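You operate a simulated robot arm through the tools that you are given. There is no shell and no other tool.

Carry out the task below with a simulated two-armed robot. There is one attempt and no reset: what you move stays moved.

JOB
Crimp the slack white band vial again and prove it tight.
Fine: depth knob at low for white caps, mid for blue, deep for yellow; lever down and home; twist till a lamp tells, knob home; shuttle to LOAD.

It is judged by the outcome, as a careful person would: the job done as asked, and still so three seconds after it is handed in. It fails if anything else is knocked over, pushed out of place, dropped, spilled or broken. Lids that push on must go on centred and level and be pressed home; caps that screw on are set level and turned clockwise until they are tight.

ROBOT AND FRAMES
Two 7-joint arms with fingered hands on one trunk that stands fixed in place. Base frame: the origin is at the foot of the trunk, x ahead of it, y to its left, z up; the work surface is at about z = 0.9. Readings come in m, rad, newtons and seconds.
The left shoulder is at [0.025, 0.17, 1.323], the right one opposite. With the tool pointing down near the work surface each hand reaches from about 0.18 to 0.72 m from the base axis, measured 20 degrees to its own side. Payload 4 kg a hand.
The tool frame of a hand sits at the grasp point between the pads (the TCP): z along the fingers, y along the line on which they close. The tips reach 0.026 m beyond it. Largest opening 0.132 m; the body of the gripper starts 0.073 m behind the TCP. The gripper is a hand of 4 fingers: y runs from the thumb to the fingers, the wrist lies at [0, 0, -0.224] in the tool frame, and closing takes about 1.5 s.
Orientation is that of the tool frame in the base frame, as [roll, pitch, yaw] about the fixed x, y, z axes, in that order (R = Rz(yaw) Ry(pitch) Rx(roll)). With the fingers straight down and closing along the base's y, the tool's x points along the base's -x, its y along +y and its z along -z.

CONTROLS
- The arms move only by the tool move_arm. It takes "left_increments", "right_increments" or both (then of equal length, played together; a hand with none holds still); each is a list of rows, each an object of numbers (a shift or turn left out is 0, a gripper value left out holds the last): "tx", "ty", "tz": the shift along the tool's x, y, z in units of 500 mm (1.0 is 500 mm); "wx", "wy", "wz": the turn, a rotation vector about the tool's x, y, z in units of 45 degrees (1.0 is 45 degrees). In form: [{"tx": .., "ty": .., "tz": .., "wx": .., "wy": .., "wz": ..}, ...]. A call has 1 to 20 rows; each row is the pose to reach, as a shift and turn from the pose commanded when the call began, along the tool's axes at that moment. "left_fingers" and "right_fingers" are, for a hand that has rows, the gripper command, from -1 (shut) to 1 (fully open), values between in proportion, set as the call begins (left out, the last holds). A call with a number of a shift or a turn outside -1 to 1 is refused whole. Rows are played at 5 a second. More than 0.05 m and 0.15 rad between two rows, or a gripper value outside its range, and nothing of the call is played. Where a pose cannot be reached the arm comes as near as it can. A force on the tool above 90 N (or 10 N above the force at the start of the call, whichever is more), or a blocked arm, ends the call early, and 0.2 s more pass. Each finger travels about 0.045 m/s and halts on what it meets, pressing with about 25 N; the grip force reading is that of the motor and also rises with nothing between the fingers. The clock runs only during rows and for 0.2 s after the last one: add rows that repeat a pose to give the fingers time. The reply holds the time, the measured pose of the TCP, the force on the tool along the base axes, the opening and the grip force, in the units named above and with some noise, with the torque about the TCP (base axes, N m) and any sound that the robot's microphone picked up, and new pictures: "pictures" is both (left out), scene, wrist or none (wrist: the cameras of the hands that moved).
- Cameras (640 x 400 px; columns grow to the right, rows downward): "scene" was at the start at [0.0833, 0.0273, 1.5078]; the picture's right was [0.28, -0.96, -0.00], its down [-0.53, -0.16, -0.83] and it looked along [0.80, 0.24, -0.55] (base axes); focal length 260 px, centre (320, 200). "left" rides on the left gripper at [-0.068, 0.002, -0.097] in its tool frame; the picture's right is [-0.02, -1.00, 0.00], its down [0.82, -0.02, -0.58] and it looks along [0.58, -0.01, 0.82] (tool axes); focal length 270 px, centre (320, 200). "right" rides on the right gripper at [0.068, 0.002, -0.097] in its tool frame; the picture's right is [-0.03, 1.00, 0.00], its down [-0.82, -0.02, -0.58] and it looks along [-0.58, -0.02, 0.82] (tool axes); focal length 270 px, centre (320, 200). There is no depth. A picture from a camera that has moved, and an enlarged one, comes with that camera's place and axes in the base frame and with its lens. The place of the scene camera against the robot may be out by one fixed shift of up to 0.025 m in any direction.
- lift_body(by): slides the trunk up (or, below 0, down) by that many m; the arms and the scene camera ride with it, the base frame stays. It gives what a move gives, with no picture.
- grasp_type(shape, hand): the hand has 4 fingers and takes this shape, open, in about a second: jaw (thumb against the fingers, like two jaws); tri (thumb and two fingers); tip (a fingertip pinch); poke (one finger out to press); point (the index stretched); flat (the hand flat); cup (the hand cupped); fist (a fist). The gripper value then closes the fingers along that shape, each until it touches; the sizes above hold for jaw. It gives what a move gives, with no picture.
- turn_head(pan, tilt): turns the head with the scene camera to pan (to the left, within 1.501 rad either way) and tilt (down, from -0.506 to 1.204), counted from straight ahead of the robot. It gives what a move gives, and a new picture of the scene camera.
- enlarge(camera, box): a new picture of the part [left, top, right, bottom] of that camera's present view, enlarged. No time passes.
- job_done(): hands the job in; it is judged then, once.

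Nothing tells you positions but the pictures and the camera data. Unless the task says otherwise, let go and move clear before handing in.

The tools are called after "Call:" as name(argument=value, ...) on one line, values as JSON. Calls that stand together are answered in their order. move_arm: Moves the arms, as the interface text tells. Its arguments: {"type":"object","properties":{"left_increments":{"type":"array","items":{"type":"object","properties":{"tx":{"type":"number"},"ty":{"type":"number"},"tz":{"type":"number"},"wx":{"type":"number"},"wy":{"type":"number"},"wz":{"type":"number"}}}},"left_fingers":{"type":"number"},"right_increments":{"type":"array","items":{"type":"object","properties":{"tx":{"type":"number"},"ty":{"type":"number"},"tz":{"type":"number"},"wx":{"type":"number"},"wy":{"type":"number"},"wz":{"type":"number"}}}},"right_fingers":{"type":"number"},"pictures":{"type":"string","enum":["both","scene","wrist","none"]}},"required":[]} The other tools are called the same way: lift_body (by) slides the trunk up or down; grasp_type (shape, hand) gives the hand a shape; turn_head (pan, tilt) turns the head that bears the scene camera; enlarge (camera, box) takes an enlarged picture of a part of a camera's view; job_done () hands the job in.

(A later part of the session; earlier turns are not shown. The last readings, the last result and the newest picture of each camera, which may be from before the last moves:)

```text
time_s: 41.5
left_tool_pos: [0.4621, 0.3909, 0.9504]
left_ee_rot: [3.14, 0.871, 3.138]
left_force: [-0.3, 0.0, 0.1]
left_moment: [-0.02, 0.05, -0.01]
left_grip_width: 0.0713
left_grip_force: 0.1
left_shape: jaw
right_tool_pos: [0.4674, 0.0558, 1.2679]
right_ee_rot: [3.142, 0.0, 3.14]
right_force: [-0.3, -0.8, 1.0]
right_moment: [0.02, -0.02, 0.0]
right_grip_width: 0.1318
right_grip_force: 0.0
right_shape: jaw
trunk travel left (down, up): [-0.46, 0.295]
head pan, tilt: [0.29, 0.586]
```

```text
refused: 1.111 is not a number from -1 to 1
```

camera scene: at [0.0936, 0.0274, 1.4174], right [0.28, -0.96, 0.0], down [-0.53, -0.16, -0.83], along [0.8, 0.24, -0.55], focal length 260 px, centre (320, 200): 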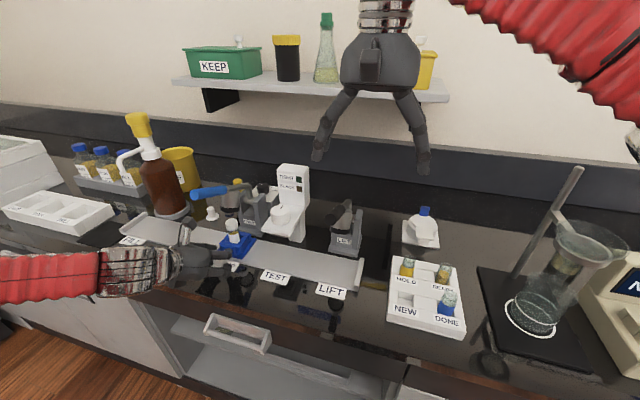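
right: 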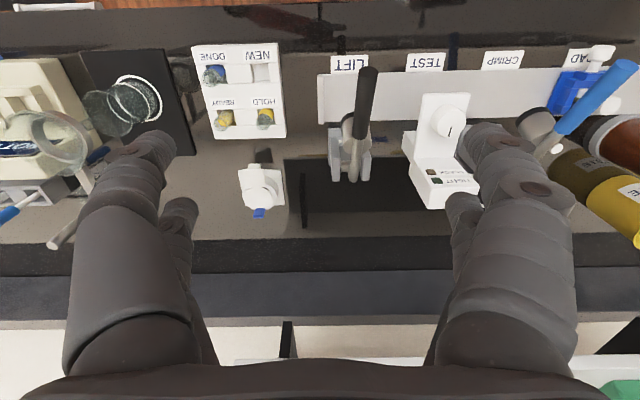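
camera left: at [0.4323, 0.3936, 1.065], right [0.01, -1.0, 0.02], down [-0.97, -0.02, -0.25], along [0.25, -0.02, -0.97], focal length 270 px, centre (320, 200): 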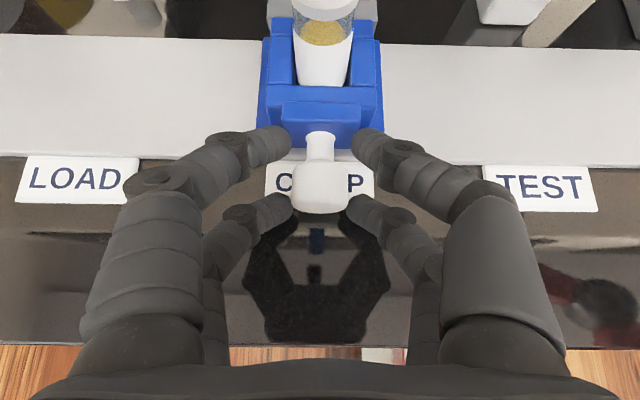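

Call:
move_arm(left_increments=[{"tz": -0.06}, {"tz": -0.13}, {"tz": -0.21}, {"tz": -0.3}, {"tx": -0.0766, "tz": -0.3643}, {"tx": -0.1532, "tz": -0.4286}, {"tx": -0.2298, "tz": -0.4929}, {"tx": -0.3064, "tz": -0.5572}, {"tx": -0.3338, "tz": -0.5245, "wy": 0.17}, {"tx": -0.3612, "tz": -0.4918, "wy": 0.34}, {"tx": -0.3886, "tz": -0.4591, "wy": 0.51}, {"tx": -0.416, "tz": -0.4264, "wy": 0.68}, {"tx": -0.4434, "tz": -0.3937, "wy": 0.85}, {"tx": -0.4708, "ty": 0.003, "tz": -0.361, "wy": 1.0}, {"tx": -0.4708, "ty": 0.003, "tz": -0.361, "wy": 1.0}], left_fingers=0.5, pictures="both")

```text
time_s: 44.6
left_tool_pos: [0.4737, 0.3929, 1.2478]
left_ee_rot: [-3.141, 0.088, 3.137]
left_force: [0.2, -0.1, 0.0]
left_moment: [0.02, -0.04, 0.01]
left_grip_width: 0.0987
left_grip_force: 0.0
left_shape: jaw
left hand out of reach, approached as far as the arm can: row 3, 4, 5, 6, 7, 8
right_tool_pos: [0.467, 0.056, 1.2677]
right_ee_rot: [3.141, 0.0, 3.141]
right_force: [-0.5, -0.3, 0.5]
right_moment: [-0.03, -0.04, 0.0]
right_grip_width: 0.1321
right_grip_force: 0.1
right_shape: jaw
trunk travel left (down, up): [-0.46, 0.295]
head pan, tilt: [0.29, 0.586]
camera scene: at [0.092, 0.0275, 1.4175], right [0.29, -0.96, 0.0], down [-0.53, -0.16, -0.83], along [0.8, 0.24, -0.55], focal length 260 px, centre (320, 200)
camera left: at [0.5339, 0.3955, 1.3501], right [0.02, -1.0, 0.0], down [-0.86, -0.02, 0.5], along [-0.5, -0.01, -0.86], focal length 270 px, centre (320, 200)
```

scene: 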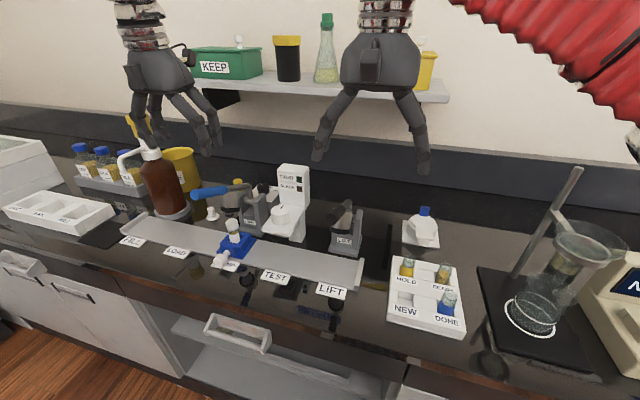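
left: 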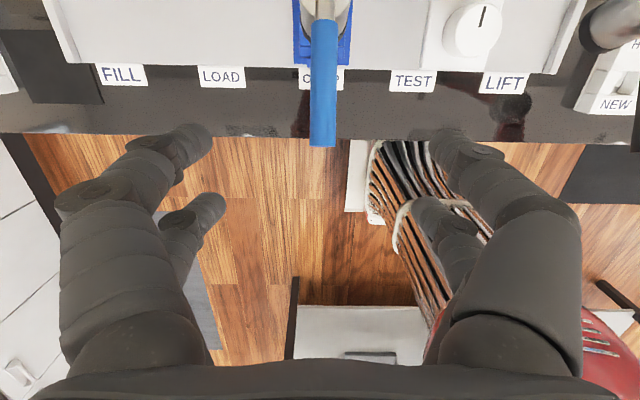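

Call:
enlarge(camera="left", box=[240, 0, 400, 160])

Call:
enlarge(camera="scene", box=[170, 165, 330, 265])

```text
2.50 times, centred on (320, 80) of left
camera zoom: at [0.5339, 0.3955, 1.3501], right [0.02, -1.0, 0.0], down [-0.86, -0.02, 0.5], along [-0.5, -0.01, -0.86], focal length 676 px, centre (320, 500)
```

zoom: 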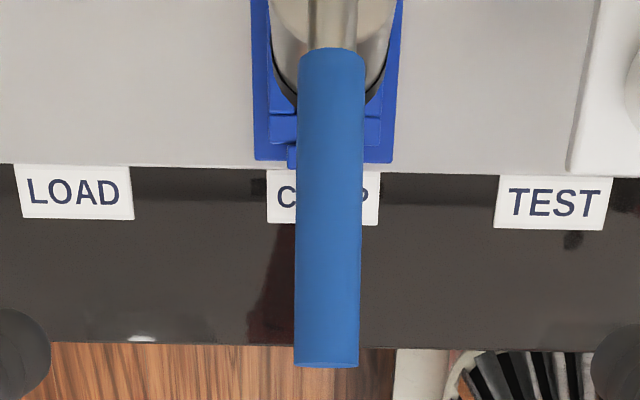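

```text
4.00 times, centred on (250, 215) of scene
camera zoom: at [0.092, 0.0275, 1.4175], right [0.29, -0.96, 0.0], down [-0.53, -0.16, -0.83], along [0.8, 0.24, -0.55], focal length 1039 px, centre (600, 140)
```

zoom: 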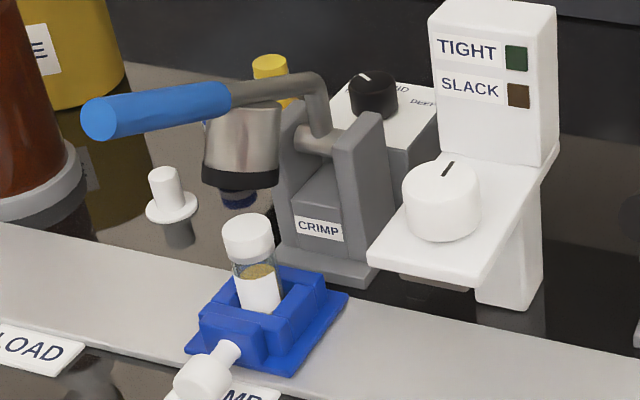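

The lever handle tip is at about (0.458, 0.392, 1.13). I lower the open hand over the handle so it lies between the fingers near the palm.

Call:
move_arm(left_increments=[{"tx": 0.006, "tz": 0.08}, {"tx": 0.012, "ty": -0.001, "tz": 0.16}, {"tx": 0.018, "ty": -0.001, "tz": 0.23}, {"tx": 0.022, "ty": -0.002, "tz": 0.29}, {"tx": 0.026, "ty": -0.002, "tz": 0.331}, {"tx": 0.026, "ty": -0.002, "tz": 0.331}], pictures="both")

Call:
enlarge(camera="scene", box=[150, 130, 310, 230])

```text
time_s: 46.0
left_tool_pos: [0.4769, 0.3915, 1.0795]
left_ee_rot: [-3.141, 0.087, 3.138]
left_force: [-0.2, -0.5, 0.1]
left_moment: [-0.01, -0.01, 0.0]
left_grip_width: 0.0987
left_grip_force: 0.1
left_shape: jaw
right_tool_pos: [0.4677, 0.056, 1.2675]
right_ee_rot: [3.141, 0.0, 3.139]
right_force: [0.3, -0.6, 0.4]
right_moment: [0.03, 0.01, 0.01]
right_grip_width: 0.1319
right_grip_force: 0.0
right_shape: jaw
trunk travel left (down, up): [-0.46, 0.295]
head pan, tilt: [0.29, 0.586]
camera scene: at [0.0935, 0.0271, 1.4174], right [0.28, -0.96, 0.0], down [-0.53, -0.16, -0.83], along [0.8, 0.24, -0.55], focal length 260 px, centre (320, 200)
camera left: at [0.5367, 0.3937, 1.1825], right [0.02, -1.0, 0.0], down [-0.86, -0.02, 0.5], along [-0.5, -0.01, -0.86], focal length 270 px, centre (320, 200)
```

scene: 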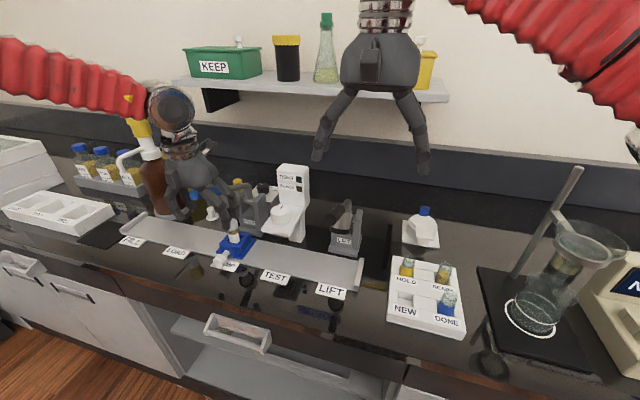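
left: 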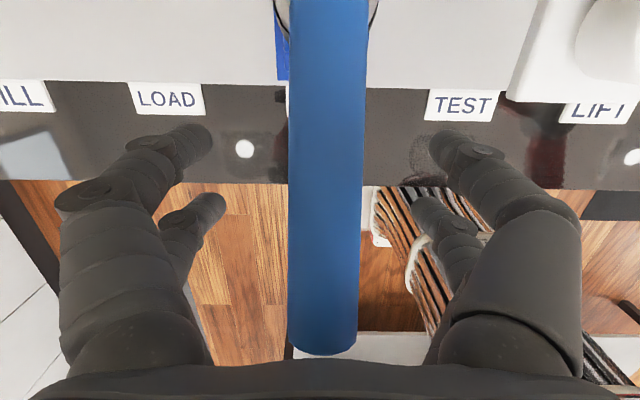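

```text
4.00 times, centred on (230, 180) of scene
camera zoom: at [0.0935, 0.0271, 1.4174], right [0.28, -0.96, 0.0], down [-0.53, -0.16, -0.83], along [0.8, 0.24, -0.55], focal length 1039 px, centre (680, 280)
```

zoom: 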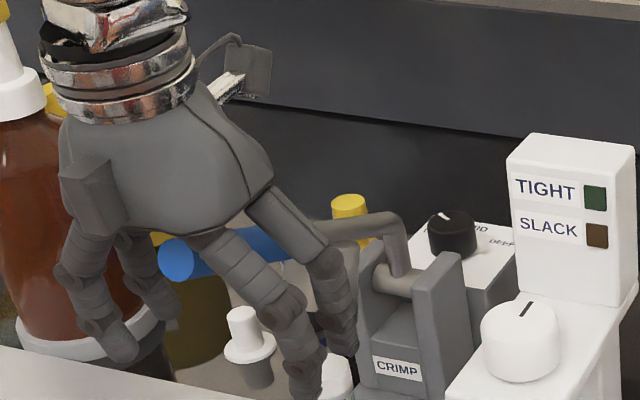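

The handle is inside the hand right below the palm. I close the fingers around it.

Call:
move_arm(left_increments=[{"tx": 0}, {"tx": 0}, {"tx": 0}, {"tx": 0}, {"tx": 0}, {"tx": 0}, {"tx": 0}, {"tx": 0}, {"tx": 0}], left_fingers=-1, pictures="both")

Call:
enlarge(camera="scene", box=[150, 130, 310, 230])

```text
time_s: 48.0
left_tool_pos: [0.4767, 0.3924, 1.0803]
left_ee_rot: [3.141, 0.086, 3.139]
left_force: [-0.7, 0.2, 0.2]
left_moment: [0.0, -0.01, 0.02]
left_grip_width: 0.0001
left_grip_force: 24.9
left_shape: jaw
right_tool_pos: [0.4681, 0.0558, 1.2685]
right_ee_rot: [-3.141, 0.0, 3.14]
right_force: [0.6, -0.4, 0.8]
right_moment: [0.01, 0.01, 0.01]
right_grip_width: 0.1319
right_grip_force: 0.0
right_shape: jaw
trunk travel left (down, up): [-0.46, 0.295]
head pan, tilt: [0.29, 0.586]
camera scene: at [0.0938, 0.0273, 1.4173], right [0.28, -0.96, 0.0], down [-0.53, -0.16, -0.83], along [0.8, 0.24, -0.55], focal length 260 px, centre (320, 200)
camera left: at [0.5369, 0.3938, 1.1825], right [0.02, -1.0, 0.0], down [-0.86, -0.02, 0.51], along [-0.51, -0.01, -0.86], focal length 270 px, centre (320, 200)
```

scene: 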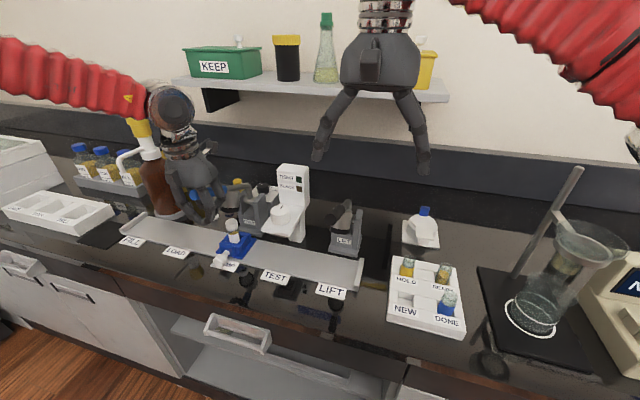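
left: 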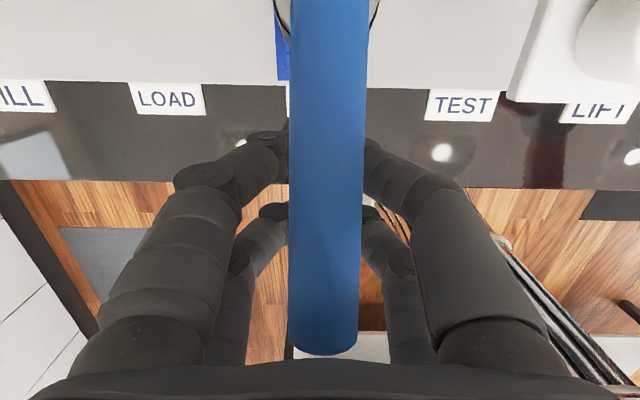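

```text
4.00 times, centred on (230, 180) of scene
camera zoom: at [0.0938, 0.0273, 1.4173], right [0.28, -0.96, 0.0], down [-0.53, -0.16, -0.83], along [0.8, 0.24, -0.55], focal length 1039 px, centre (680, 280)
```

zoom: 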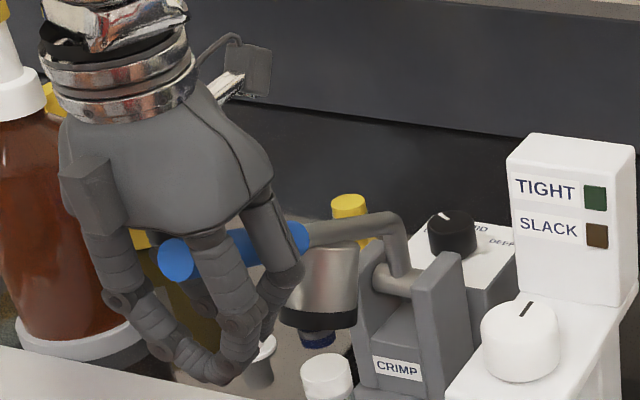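

The handle is caged between palm and fingers. I pull the lever down along its arc, first part.

Call:
move_arm(left_increments=[{"tx": 0.015, "tz": 0.019}, {"tx": 0.029, "tz": 0.037}, {"tx": 0.039, "tz": 0.053}, {"tx": 0.049, "tz": 0.0685}, {"tx": 0.058, "tz": 0.085}, {"tx": 0.066, "tz": 0.1008}, {"tx": 0.066, "tz": 0.1008}], pictures="both")

Call:
enlarge(camera="scene", box=[150, 150, 310, 250])

```text
time_s: 49.6
left_tool_pos: [0.4474, 0.3918, 1.027]
left_ee_rot: [3.141, 0.085, 3.138]
left_force: [-0.4, 0.2, 0.5]
left_moment: [-0.01, -0.03, -0.01]
left_grip_width: 0.0
left_grip_force: 25.3
left_shape: jaw
right_tool_pos: [0.4678, 0.0571, 1.2673]
right_ee_rot: [3.14, -0.001, -3.141]
right_force: [0.0, -1.2, -0.3]
right_moment: [-0.03, -0.01, 0.02]
right_grip_width: 0.132
right_grip_force: 0.1
right_shape: jaw
trunk travel left (down, up): [-0.46, 0.295]
head pan, tilt: [0.29, 0.586]
camera scene: at [0.0936, 0.0272, 1.4174], right [0.28, -0.96, 0.0], down [-0.53, -0.16, -0.83], along [0.8, 0.24, -0.55], focal length 260 px, centre (320, 200)
camera left: at [0.5077, 0.3943, 1.1297], right [0.02, -1.0, 0.0], down [-0.86, -0.02, 0.51], along [-0.51, -0.01, -0.86], focal length 270 px, centre (320, 200)
```

scene: 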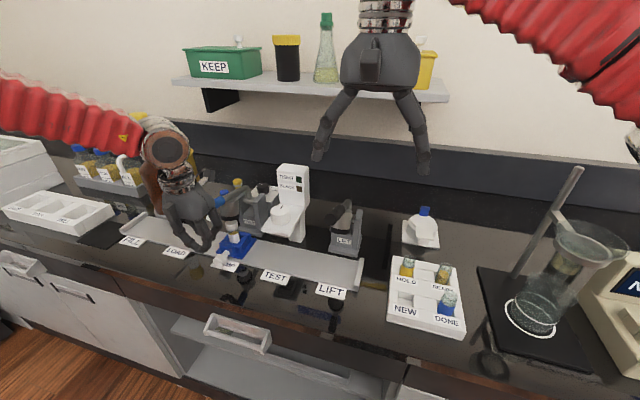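
left: 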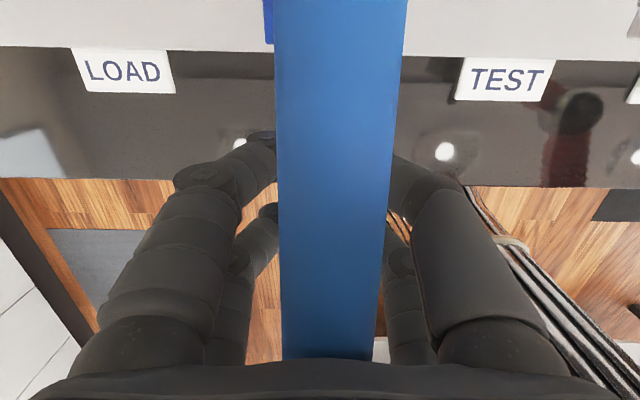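

```text
4.00 times, centred on (230, 200) of scene
camera zoom: at [0.0936, 0.0272, 1.4174], right [0.28, -0.96, 0.0], down [-0.53, -0.16, -0.83], along [0.8, 0.24, -0.55], focal length 1039 px, centre (680, 200)
```

zoom: 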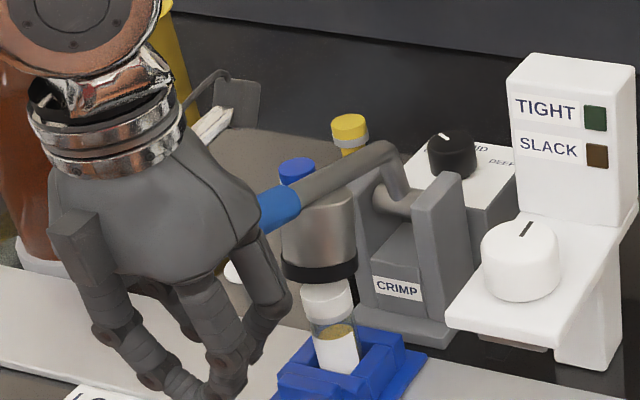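

The lever is following and the head is arriving at the cap. Continuing down, watching force and sound.

Call:
move_arm(left_increments=[{"tx": 0.005, "tz": 0.012}, {"tx": 0.01, "tz": 0.024}, {"tx": 0.014, "tz": 0.036}, {"tx": 0.018, "tz": 0.048}, {"tx": 0.022, "tz": 0.059}, {"tx": 0.025, "tz": 0.069}, {"tx": 0.025, "tz": 0.069}], pictures="both")

Call:
enlarge(camera="scene", box=[150, 150, 310, 250])

```text
time_s: 51.2
left_tool_pos: [0.4388, 0.3911, 0.9929]
left_ee_rot: [3.14, 0.087, 3.139]
left_force: [0.2, 0.4, 1.0]
left_moment: [-0.04, -0.01, 0.04]
left_grip_width: 0.0
left_grip_force: 25.2
left_shape: jaw
right_tool_pos: [0.4689, 0.0553, 1.2669]
right_ee_rot: [3.141, -0.001, -3.141]
right_force: [-0.2, -0.3, 0.9]
right_moment: [-0.01, -0.02, 0.04]
right_grip_width: 0.1318
right_grip_force: 0.1
right_shape: jaw
trunk travel left (down, up): [-0.46, 0.295]
head pan, tilt: [0.29, 0.586]
camera scene: at [0.0936, 0.0273, 1.4174], right [0.28, -0.96, 0.0], down [-0.53, -0.16, -0.83], along [0.8, 0.24, -0.55], focal length 260 px, centre (320, 200)
camera left: at [0.4991, 0.3945, 1.0945], right [0.02, -1.0, 0.0], down [-0.86, -0.02, 0.51], along [-0.51, -0.01, -0.86], focal length 270 px, centre (320, 200)
```

scene: 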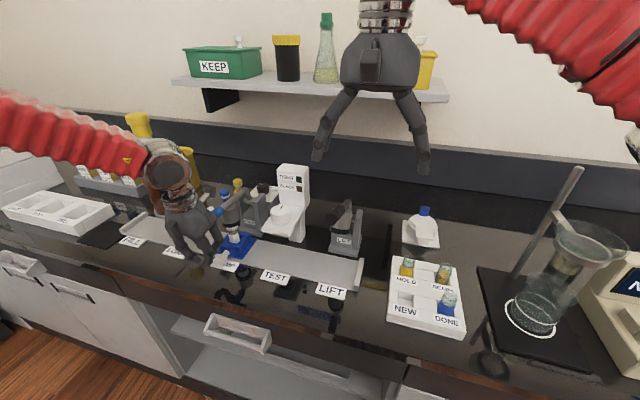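
left: 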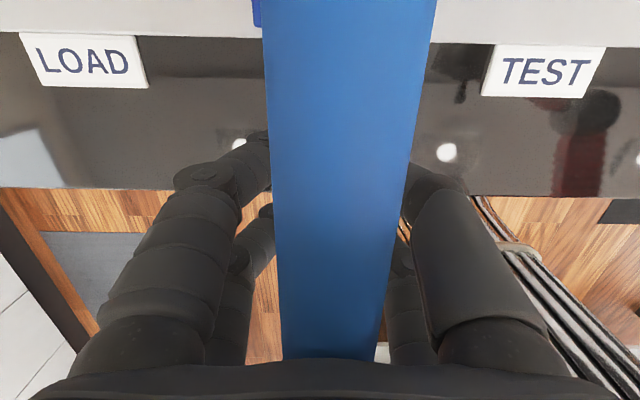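

```text
4.00 times, centred on (230, 200) of scene
camera zoom: at [0.0936, 0.0273, 1.4174], right [0.28, -0.96, 0.0], down [-0.53, -0.16, -0.83], along [0.8, 0.24, -0.55], focal length 1039 px, centre (680, 200)
```

zoom: 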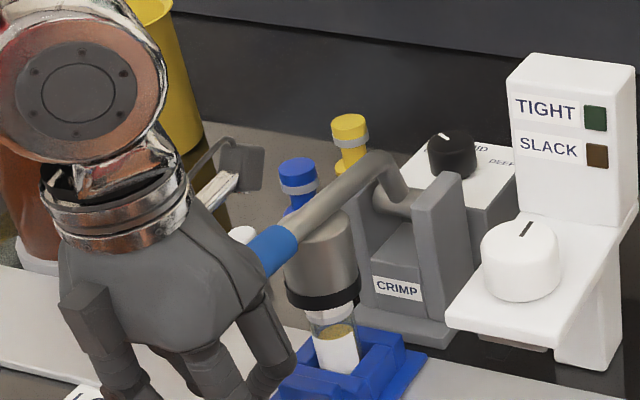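

The head now covers the cap with almost no resistance yet. I continue a few degrees more, rotating the hand with the lever.

Call:
move_arm(left_increments=[{"tz": 0.011, "wy": -0.033}, {"tz": 0.022, "wy": -0.067}, {"tz": 0.033, "wy": -0.1}, {"tz": 0.043, "wy": -0.133}, {"tz": 0.043, "wy": -0.133}], pictures="both")

Call:
enlarge(camera="scene", box=[150, 160, 310, 260])

```text
time_s: 52.5
left_tool_pos: [0.443, 0.3909, 0.9749]
left_ee_rot: [3.139, 0.202, 3.137]
left_force: [7.1, 9.0, 39.4]
left_moment: [-0.71, 1.56, -0.21]
left_grip_width: 0.0
left_grip_force: 24.8
left_shape: jaw
right_tool_pos: [0.4675, 0.0558, 1.2686]
right_ee_rot: [3.141, 0.0, 3.141]
right_force: [0.1, 0.3, -0.9]
right_moment: [0.01, 0.0, 0.05]
right_grip_width: 0.1316
right_grip_force: 0.1
right_shape: jaw
trunk travel left (down, up): [-0.46, 0.295]
head pan, tilt: [0.29, 0.586]
camera scene: at [0.0919, 0.0262, 1.418], right [0.28, -0.96, 0.0], down [-0.53, -0.16, -0.83], along [0.8, 0.24, -0.55], focal length 260 px, centre (320, 200)
camera left: at [0.4902, 0.3933, 1.083], right [0.02, -1.0, 0.0], down [-0.91, -0.02, 0.4], along [-0.4, -0.01, -0.92], focal length 270 px, centre (320, 200)
```

scene: 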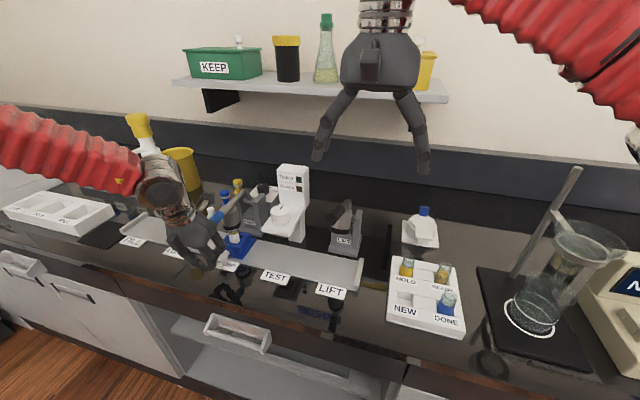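
left: 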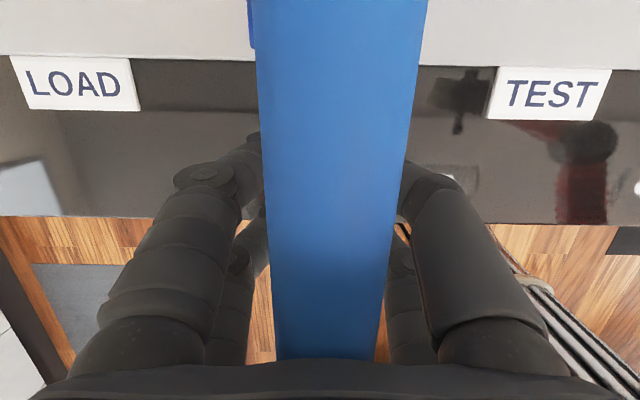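

```text
4.00 times, centred on (230, 210) of scene
camera zoom: at [0.0919, 0.0262, 1.418], right [0.28, -0.96, 0.0], down [-0.53, -0.16, -0.83], along [0.8, 0.24, -0.55], focal length 1039 px, centre (680, 160)
```

zoom: 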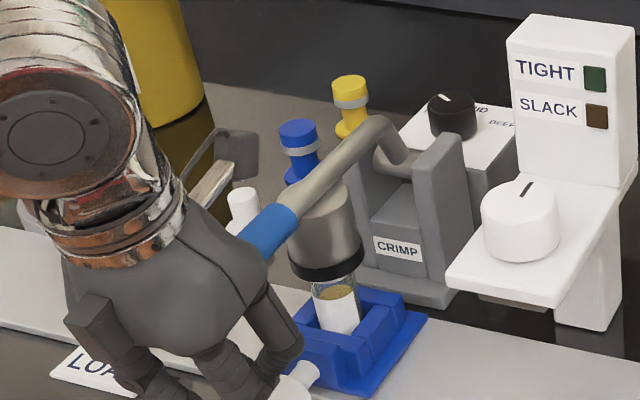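

Now 39 N resistance: the crimp head is on the cap. I press a little further to be sure the lever is fully down.

Call:
move_arm(left_increments=[{"tz": 0.004, "wy": -0.01}, {"tz": 0.008, "wy": -0.02}, {"tz": 0.008, "wy": -0.02}], pictures="wrist")

Call:
enlarge(camera="scene", box=[190, 180, 270, 230])

```text
time_s: 53.2
left_tool_pos: [0.4436, 0.3909, 0.9722]
left_ee_rot: [3.139, 0.223, 3.136]
left_force: [6.0, 18.4, 66.5]
left_moment: [-1.39, 2.27, -0.47]
left_grip_width: 0.0
left_grip_force: 25.2
left_shape: jaw
right_tool_pos: [0.4641, 0.0548, 1.2696]
right_ee_rot: [3.141, 0.001, -3.141]
right_force: [0.0, -0.1, -1.0]
right_moment: [0.0, 0.01, 0.0]
right_grip_width: 0.1318
right_grip_force: 0.3
right_shape: jaw
trunk travel left (down, up): [-0.46, 0.295]
head pan, tilt: [0.29, 0.586]
camera left: at [0.489, 0.3931, 1.083], right [0.02, -1.0, 0.0], down [-0.92, -0.02, 0.38], along [-0.38, -0.01, -0.92], focal length 270 px, centre (320, 200)
```

left: 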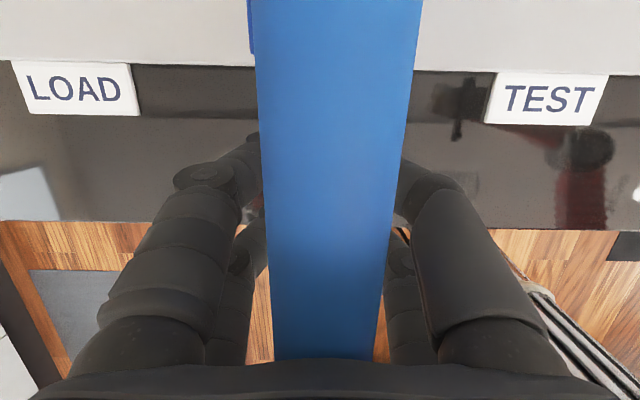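

```text
8.00 times, centred on (230, 205) of scene
camera zoom: at [0.0898, 0.026, 1.418], right [0.28, -0.96, 0.0], down [-0.53, -0.16, -0.83], along [0.8, 0.24, -0.55], focal length 2079 px, centre (1040, 160)
```

zoom: 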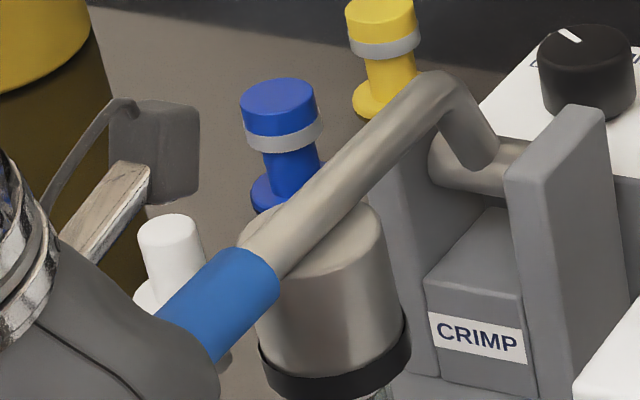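

The lever is against its stop (66 N). Now I raise the lever back along its arc with the caged hand.

Call:
move_arm(left_increments=[{"tz": -0.02, "wy": 0.08}, {"tz": -0.0425, "wy": 0.173}, {"tx": -0.0136, "tz": -0.0745, "wy": 0.173}, {"tx": -0.0317, "tz": -0.1052, "wy": 0.173}, {"tx": -0.051, "tz": -0.13, "wy": 0.173}, {"tx": -0.0706, "tz": -0.1537, "wy": 0.173}, {"tx": -0.0706, "tz": -0.1537, "wy": 0.173}], pictures="both")

Call:
enlarge(camera="scene", box=[150, 150, 310, 250])

```text
time_s: 54.9
left_tool_pos: [0.4609, 0.3907, 1.0502]
left_ee_rot: [3.141, 0.071, 3.14]
left_force: [0.1, -0.8, 0.3]
left_moment: [0.01, 0.01, -0.01]
left_grip_width: 0.0
left_grip_force: 25.1
left_shape: jaw
right_tool_pos: [0.4677, 0.0554, 1.2675]
right_ee_rot: [3.141, -0.001, 3.141]
right_force: [-0.5, 0.1, 0.5]
right_moment: [0.02, -0.01, 0.02]
right_grip_width: 0.132
right_grip_force: 0.2
right_shape: jaw
trunk travel left (down, up): [-0.46, 0.295]
head pan, tilt: [0.29, 0.586]
camera scene: at [0.0937, 0.0273, 1.4173], right [0.28, -0.96, 0.0], down [-0.53, -0.16, -0.83], along [0.8, 0.24, -0.55], focal length 260 px, centre (320, 200)
camera left: at [0.5217, 0.3941, 1.1508], right [0.02, -1.0, 0.0], down [-0.85, -0.02, 0.52], along [-0.52, -0.01, -0.86], focal length 270 px, centre (320, 200)
```

scene: 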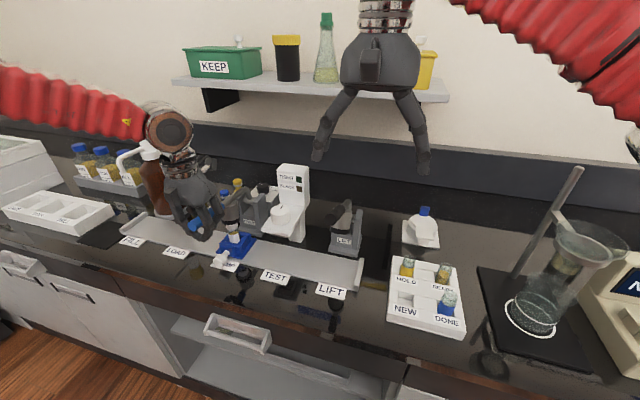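
left: 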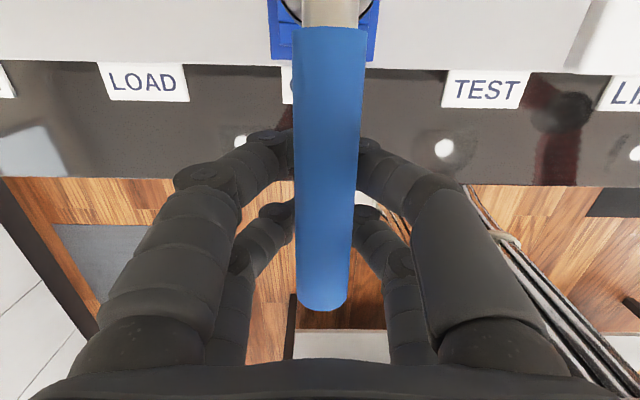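

```text
4.00 times, centred on (230, 200) of scene
camera zoom: at [0.0937, 0.0273, 1.4173], right [0.28, -0.96, 0.0], down [-0.53, -0.16, -0.83], along [0.8, 0.24, -0.55], focal length 1039 px, centre (680, 200)
```

zoom: 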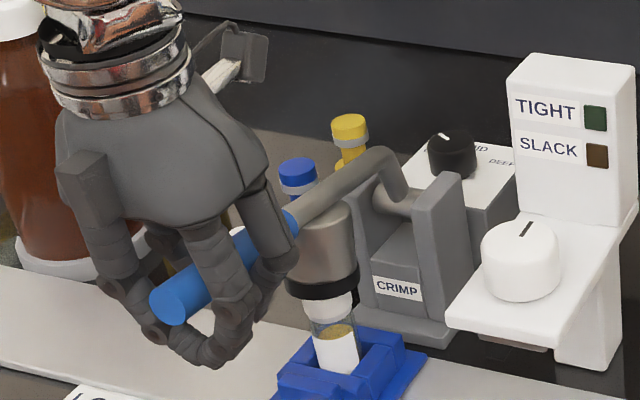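

The lever lifts with the hand. Continuing up toward home.

Call:
move_arm(left_increments=[{"tx": -0.012, "tz": -0.019}, {"tx": -0.024, "tz": -0.038}, {"tx": -0.0358, "tz": -0.0578}, {"tx": -0.042, "tz": -0.076}, {"tx": -0.049, "tz": -0.0968}, {"tx": -0.049, "tz": -0.0968}], pictures="both")

Call:
enlarge(camera="scene", box=[150, 140, 310, 240])

```text
time_s: 56.2
left_tool_pos: [0.4819, 0.3918, 1.0983]
left_ee_rot: [-3.139, 0.068, 3.138]
left_force: [-1.8, -0.9, -5.4]
left_moment: [0.06, 0.09, -0.01]
left_grip_width: 0.0
left_grip_force: 24.8
left_shape: jaw
right_tool_pos: [0.469, 0.0557, 1.2674]
right_ee_rot: [3.139, -0.002, 3.141]
right_force: [0.8, -0.3, 0.0]
right_moment: [0.02, -0.01, 0.0]
right_grip_width: 0.1318
right_grip_force: 0.1
right_shape: jaw
trunk travel left (down, up): [-0.46, 0.295]
head pan, tilt: [0.29, 0.586]
camera scene: at [0.0939, 0.0274, 1.4173], right [0.28, -0.96, 0.0], down [-0.53, -0.16, -0.83], along [0.8, 0.24, -0.55], focal length 260 px, centre (320, 200)
camera left: at [0.5427, 0.3938, 1.1992], right [0.02, -1.0, 0.0], down [-0.85, -0.02, 0.52], along [-0.52, -0.01, -0.85], focal length 270 px, centre (320, 200)
```

scene: 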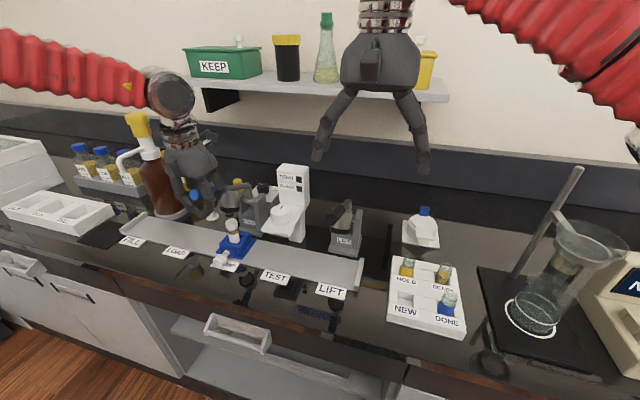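
left: 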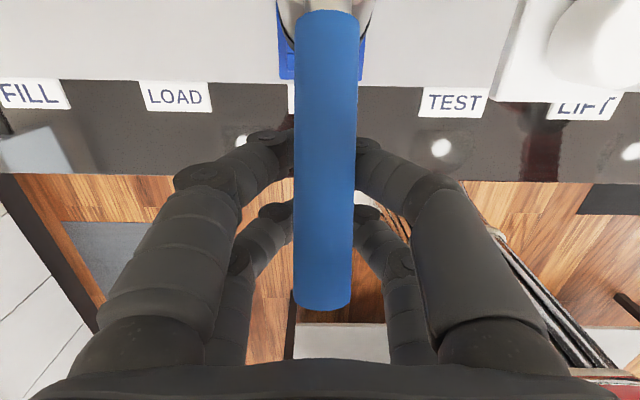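

```text
4.00 times, centred on (230, 190) of scene
camera zoom: at [0.0939, 0.0274, 1.4173], right [0.28, -0.96, 0.0], down [-0.53, -0.16, -0.83], along [0.8, 0.24, -0.55], focal length 1039 px, centre (680, 240)
```

zoom: 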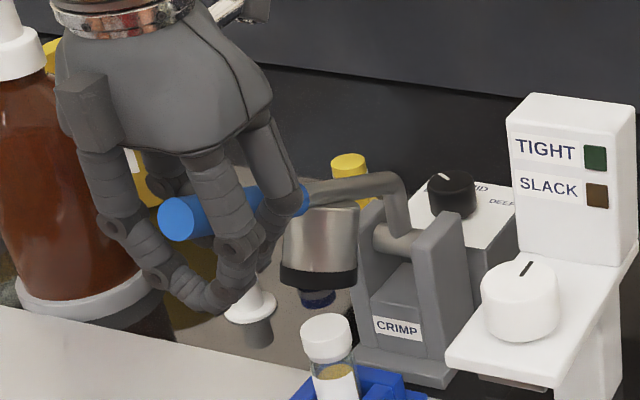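

The handle is back to its original place in the picture, with slight resistance. I nudge up 3 mm more to confirm home, then open.

Call:
move_arm(left_increments=[{"tx": -0.001, "tz": -0.004}, {"tx": -0.002, "tz": -0.008}, {"tx": -0.002, "tz": -0.008}], pictures="none")

```text
time_s: 57.0
left_tool_pos: [0.4804, 0.3914, 1.1018]
left_ee_rot: [3.142, 0.066, 3.139]
left_force: [-4.9, -5.5, -18.9]
left_moment: [0.21, 0.36, -0.16]
left_grip_width: 0.0
left_grip_force: 24.6
left_shape: jaw
right_tool_pos: [0.4692, 0.0567, 1.2669]
right_ee_rot: [3.141, -0.001, 3.142]
right_force: [1.0, 0.3, 0.5]
right_moment: [-0.04, 0.01, -0.02]
right_grip_width: 0.1319
right_grip_force: 0.1
right_shape: jaw
trunk travel left (down, up): [-0.46, 0.295]
head pan, tilt: [0.29, 0.586]
```

Call:
move_arm(left_increments=[{"tz": 0.003}, {"tz": 0.003}, {"tz": 0.003}, {"tz": 0.003}, {"tz": 0.003}, {"tz": 0.003}, {"tz": 0.003}, {"tz": 0.003}], left_fingers=0.5, pictures="wrist")

Call:
enlarge(camera="scene", box=[150, 140, 310, 240])

```text
time_s: 58.9
left_tool_pos: [0.4819, 0.3914, 1.101]
left_ee_rot: [3.141, 0.07, 3.138]
left_force: [0.5, 0.7, -1.4]
left_moment: [-0.01, 0.01, 0.02]
left_grip_width: 0.0988
left_grip_force: 0.0
left_shape: jaw
right_tool_pos: [0.468, 0.0567, 1.2677]
right_ee_rot: [3.141, -0.001, -3.141]
right_force: [0.2, -0.5, 0.4]
right_moment: [-0.01, 0.03, -0.02]
right_grip_width: 0.1319
right_grip_force: 0.1
right_shape: jaw
trunk travel left (down, up): [-0.46, 0.295]
head pan, tilt: [0.29, 0.586]
camera left: at [0.5432, 0.3941, 1.203], right [0.02, -1.0, 0.0], down [-0.85, -0.02, 0.52], along [-0.52, -0.01, -0.85], focal length 270 px, centre (320, 200)
```

left: 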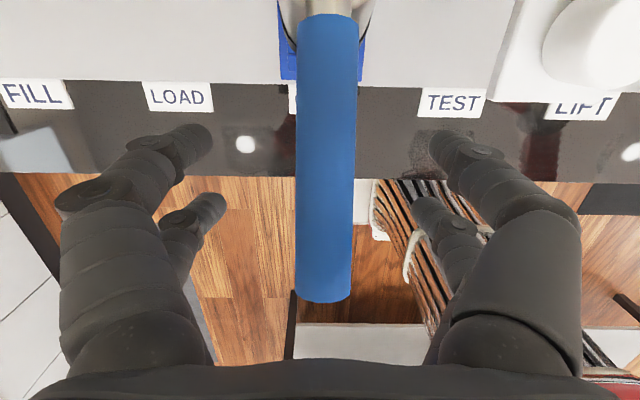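

```text
4.00 times, centred on (230, 190) of scene
camera zoom: at [0.0938, 0.0273, 1.4174], right [0.28, -0.96, 0.0], down [-0.53, -0.16, -0.83], along [0.8, 0.24, -0.55], focal length 1039 px, centre (680, 240)
```

zoom: 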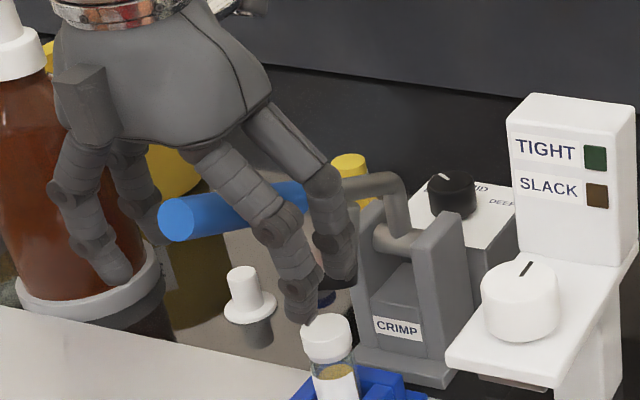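

The lever is home. I rise clear of it, swing to the left side of the lever and tilt the hand again for the shuttle handle.

Call:
move_arm(left_increments=[{"tx": -0.0056, "tz": -0.0798}, {"tx": -0.0112, "tz": -0.1596}, {"tx": -0.0168, "tz": -0.2394}, {"tx": -0.0224, "tz": -0.3192}, {"tx": -0.0035, "ty": 0.031, "tz": -0.3033, "wy": -0.143}, {"tx": 0.0153, "ty": 0.062, "tz": -0.2875, "wy": -0.286}, {"tx": 0.0342, "ty": 0.093, "tz": -0.2716, "wy": -0.429}, {"tx": 0.0531, "ty": 0.125, "tz": -0.2558, "wy": -0.571}, {"tx": 0.0719, "ty": 0.156, "tz": -0.24, "wy": -0.714}, {"tx": 0.0908, "ty": 0.187, "tz": -0.2241, "wy": -0.857}, {"tx": 0.1097, "ty": 0.218, "tz": -0.2082, "wy": -1.0}, {"tx": 0.1097, "ty": 0.218, "tz": -0.2082, "wy": -1.0}], pictures="both")

Call:
enlarge(camera="scene", box=[170, 165, 330, 265])

```text
time_s: 61.5
left_tool_pos: [0.4202, 0.5005, 1.2014]
left_ee_rot: [-3.141, 0.857, 3.136]
left_force: [-0.6, 0.0, 0.6]
left_moment: [0.03, 0.02, 0.03]
left_grip_width: 0.0987
left_grip_force: 0.0
left_shape: jaw
right_tool_pos: [0.4672, 0.0557, 1.2684]
right_ee_rot: [-3.14, -0.002, 3.14]
right_force: [0.2, -0.9, -0.1]
right_moment: [0.01, 0.03, 0.01]
right_grip_width: 0.132
right_grip_force: 0.1
right_shape: jaw
trunk travel left (down, up): [-0.46, 0.295]
head pan, tilt: [0.29, 0.586]
camera scene: at [0.094, 0.0267, 1.4173], right [0.28, -0.96, 0.0], down [-0.53, -0.16, -0.83], along [0.8, 0.24, -0.55], focal length 260 px, centre (320, 200)
camera left: at [0.3922, 0.5032, 1.3169], right [0.01, -1.0, 0.02], down [-0.97, -0.02, -0.24], along [0.24, -0.02, -0.97], focal length 270 px, centre (320, 200)
```

scene: 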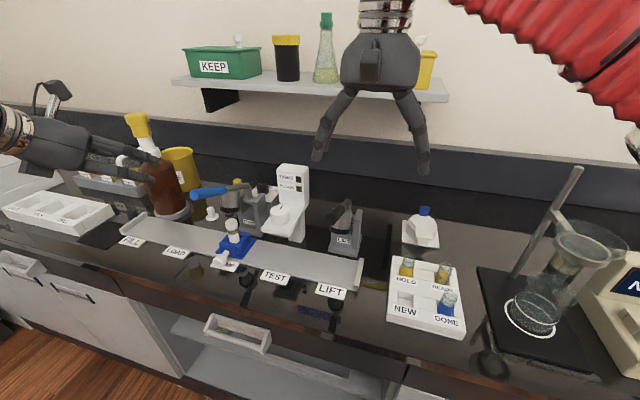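
left: 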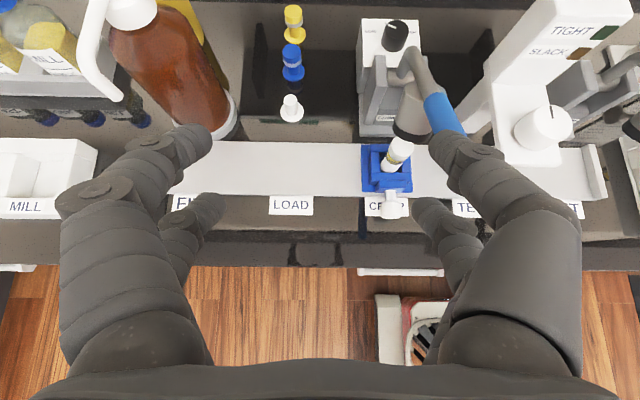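

```text
4.00 times, centred on (250, 215) of scene
camera zoom: at [0.094, 0.0267, 1.4173], right [0.28, -0.96, 0.0], down [-0.53, -0.16, -0.83], along [0.8, 0.24, -0.55], focal length 1039 px, centre (600, 140)
```

zoom: 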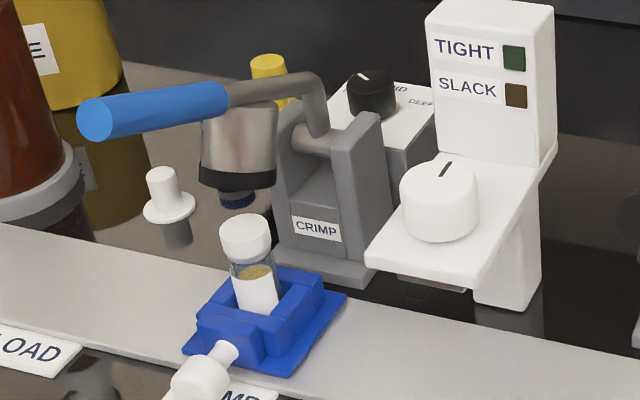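

The lever is home and the vial stands well. Now down beside the lever and across to in front of the shuttle handle at CRIMP.

Call:
move_arm(left_increments=[{"tx": 0.06, "tz": 0.048}, {"tx": 0.12, "tz": 0.096}, {"tx": 0.18, "tz": 0.144}, {"tx": 0.24, "tz": 0.192}, {"tx": 0.3, "tz": 0.24}, {"tx": 0.35, "tz": 0.28}, {"tx": 0.3915, "tz": 0.3131}, {"tx": 0.3915, "ty": -0.055, "tz": 0.3131}, {"tx": 0.3915, "ty": -0.11, "tz": 0.3131}, {"tx": 0.3915, "ty": -0.165, "tz": 0.3131}, {"tx": 0.3915, "ty": -0.219, "tz": 0.3131}, {"tx": 0.3915, "ty": -0.219, "tz": 0.3131}], left_fingers=0.09, pictures="both")

Call:
enlarge(camera="left", box=[200, 60, 440, 210])

Call:
enlarge(camera="scene", box=[140, 165, 300, 265])

```text
time_s: 64.0
left_tool_pos: [0.4097, 0.3924, 0.9485]
left_ee_rot: [-3.139, 0.849, 3.142]
left_force: [-0.3, 0.2, 0.0]
left_moment: [-0.03, 0.02, 0.0]
left_grip_width: 0.0721
left_grip_force: 0.2
left_shape: jaw
right_tool_pos: [0.4695, 0.0575, 1.2662]
right_ee_rot: [-3.139, -0.002, 3.141]
right_force: [0.5, 0.5, -0.1]
right_moment: [0.0, 0.02, 0.05]
right_grip_width: 0.1319
right_grip_force: 0.1
right_shape: jaw
trunk travel left (down, up): [-0.46, 0.295]
head pan, tilt: [0.29, 0.586]
camera scene: at [0.0951, 0.0283, 1.4169], right [0.29, -0.96, 0.0], down [-0.53, -0.16, -0.83], along [0.8, 0.24, -0.56], focal length 260 px, centre (320, 200)
camera left: at [0.3822, 0.3953, 1.0641], right [0.01, -1.0, 0.02], down [-0.97, -0.02, -0.23], along [0.23, -0.02, -0.97], focal length 270 px, centre (320, 200)
```

scene: 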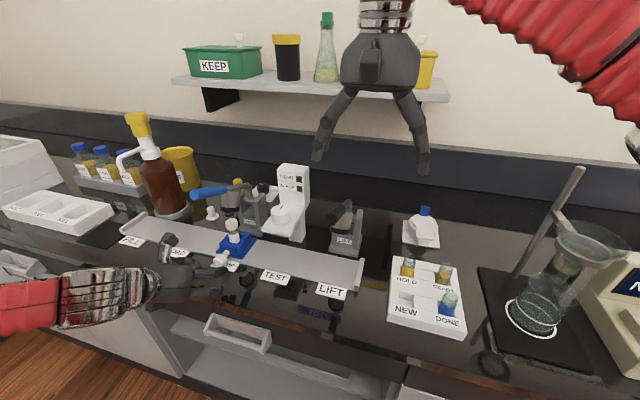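
left: 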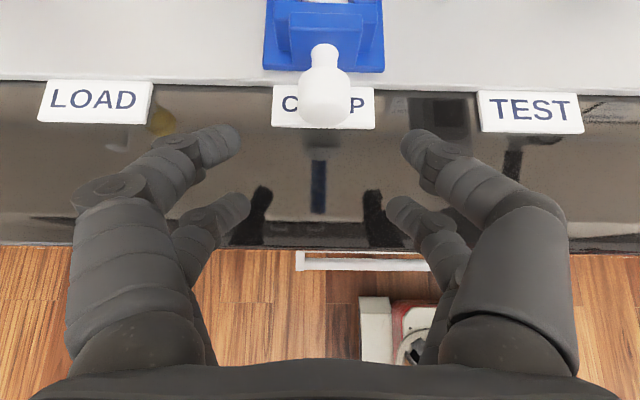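

```text
2.67 times, centred on (320, 135) of left
camera zoom: at [0.3822, 0.3953, 1.0641], right [0.01, -1.0, 0.02], down [-0.97, -0.02, -0.23], along [0.23, -0.02, -0.97], focal length 721 px, centre (320, 373)
```

zoom: 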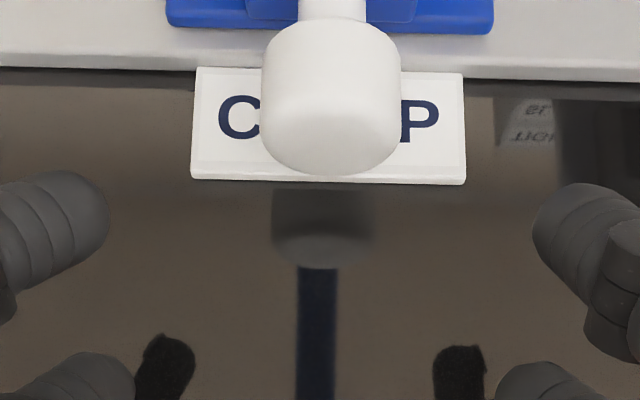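

```text
4.00 times, centred on (220, 215) of scene
camera zoom: at [0.0951, 0.0283, 1.4169], right [0.29, -0.96, 0.0], down [-0.53, -0.16, -0.83], along [0.8, 0.24, -0.56], focal length 1039 px, centre (720, 140)
```

zoom: 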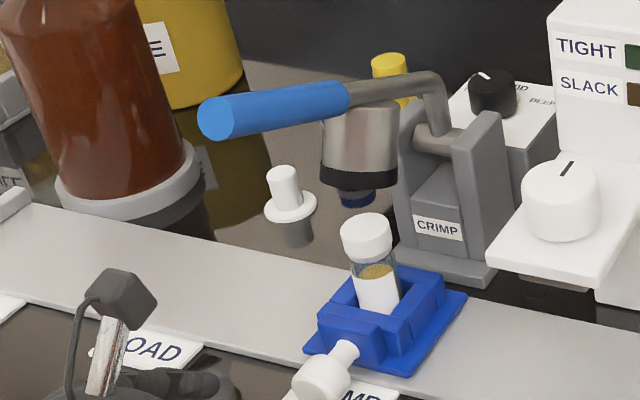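

Aligned with the handle. Moving forward 52 mm to straddle it, then closing.

Call:
move_arm(left_increments=[{"tx": -0.02, "ty": -0.001, "tz": 0.02}, {"tx": -0.04, "ty": -0.002, "tz": 0.04}, {"tx": -0.057, "ty": -0.003, "tz": 0.06}, {"tx": -0.071, "ty": -0.003, "tz": 0.076}, {"tx": -0.071, "ty": -0.003, "tz": 0.076}], pictures="none")

Call:
move_arm(left_increments=[{"tx": 0}, {"tx": 0}, {"tx": 0}, {"tx": 0}, {"tx": 0}], left_fingers=-0.6, pictures="wrist")

Call:
enlarge(camera="left", box=[200, 100, 440, 250])

```text
time_s: 65.2
left_tool_pos: [0.4612, 0.3894, 0.9529]
left_ee_rot: [-3.141, 0.856, 3.139]
left_force: [0.2, -0.5, -0.1]
left_moment: [-0.02, 0.03, 0.05]
left_grip_width: 0.0723
left_grip_force: 0.0
left_shape: jaw
right_tool_pos: [0.4679, 0.0569, 1.2672]
right_ee_rot: [3.141, 0.002, -3.141]
right_force: [-0.1, 1.0, 1.0]
right_moment: [0.01, -0.02, -0.01]
right_grip_width: 0.1317
right_grip_force: 0.2
right_shape: jaw
trunk travel left (down, up): [-0.46, 0.295]
head pan, tilt: [0.29, 0.586]
```

```text
time_s: 66.5
left_tool_pos: [0.4624, 0.39, 0.9539]
left_ee_rot: [-3.14, 0.855, 3.138]
left_force: [-0.8, 0.3, 0.3]
left_moment: [0.01, 0.0, 0.0]
left_grip_width: 0.0271
left_grip_force: 0.0
left_shape: jaw
right_tool_pos: [0.4677, 0.0558, 1.2677]
right_ee_rot: [3.141, 0.001, 3.141]
right_force: [0.4, -0.4, -0.4]
right_moment: [0.04, -0.02, -0.02]
right_grip_width: 0.1316
right_grip_force: 0.0
right_shape: jaw
trunk travel left (down, up): [-0.46, 0.295]
head pan, tilt: [0.29, 0.586]
camera left: at [0.4334, 0.3926, 1.0686], right [0.01, -1.0, 0.02], down [-0.97, -0.02, -0.24], along [0.24, -0.02, -0.97], focal length 270 px, centre (320, 200)
```

left: 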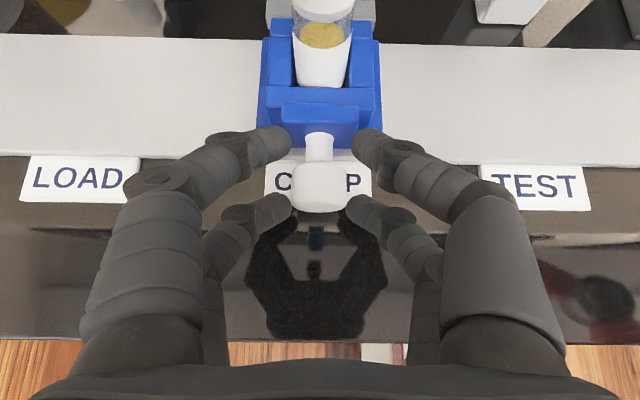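

```text
2.67 times, centred on (320, 175) of left
camera zoom: at [0.4334, 0.3926, 1.0686], right [0.01, -1.0, 0.02], down [-0.97, -0.02, -0.24], along [0.24, -0.02, -0.97], focal length 721 px, centre (320, 267)
```

zoom: 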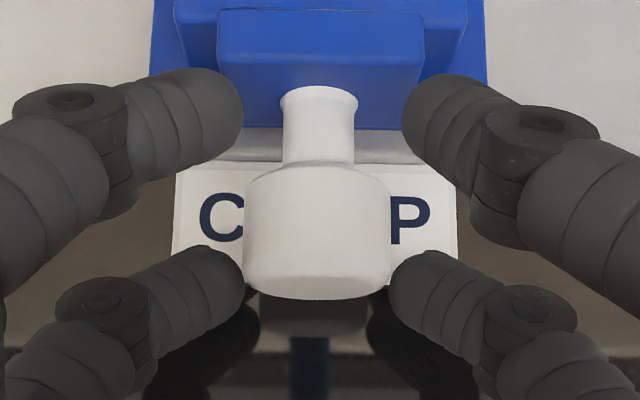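

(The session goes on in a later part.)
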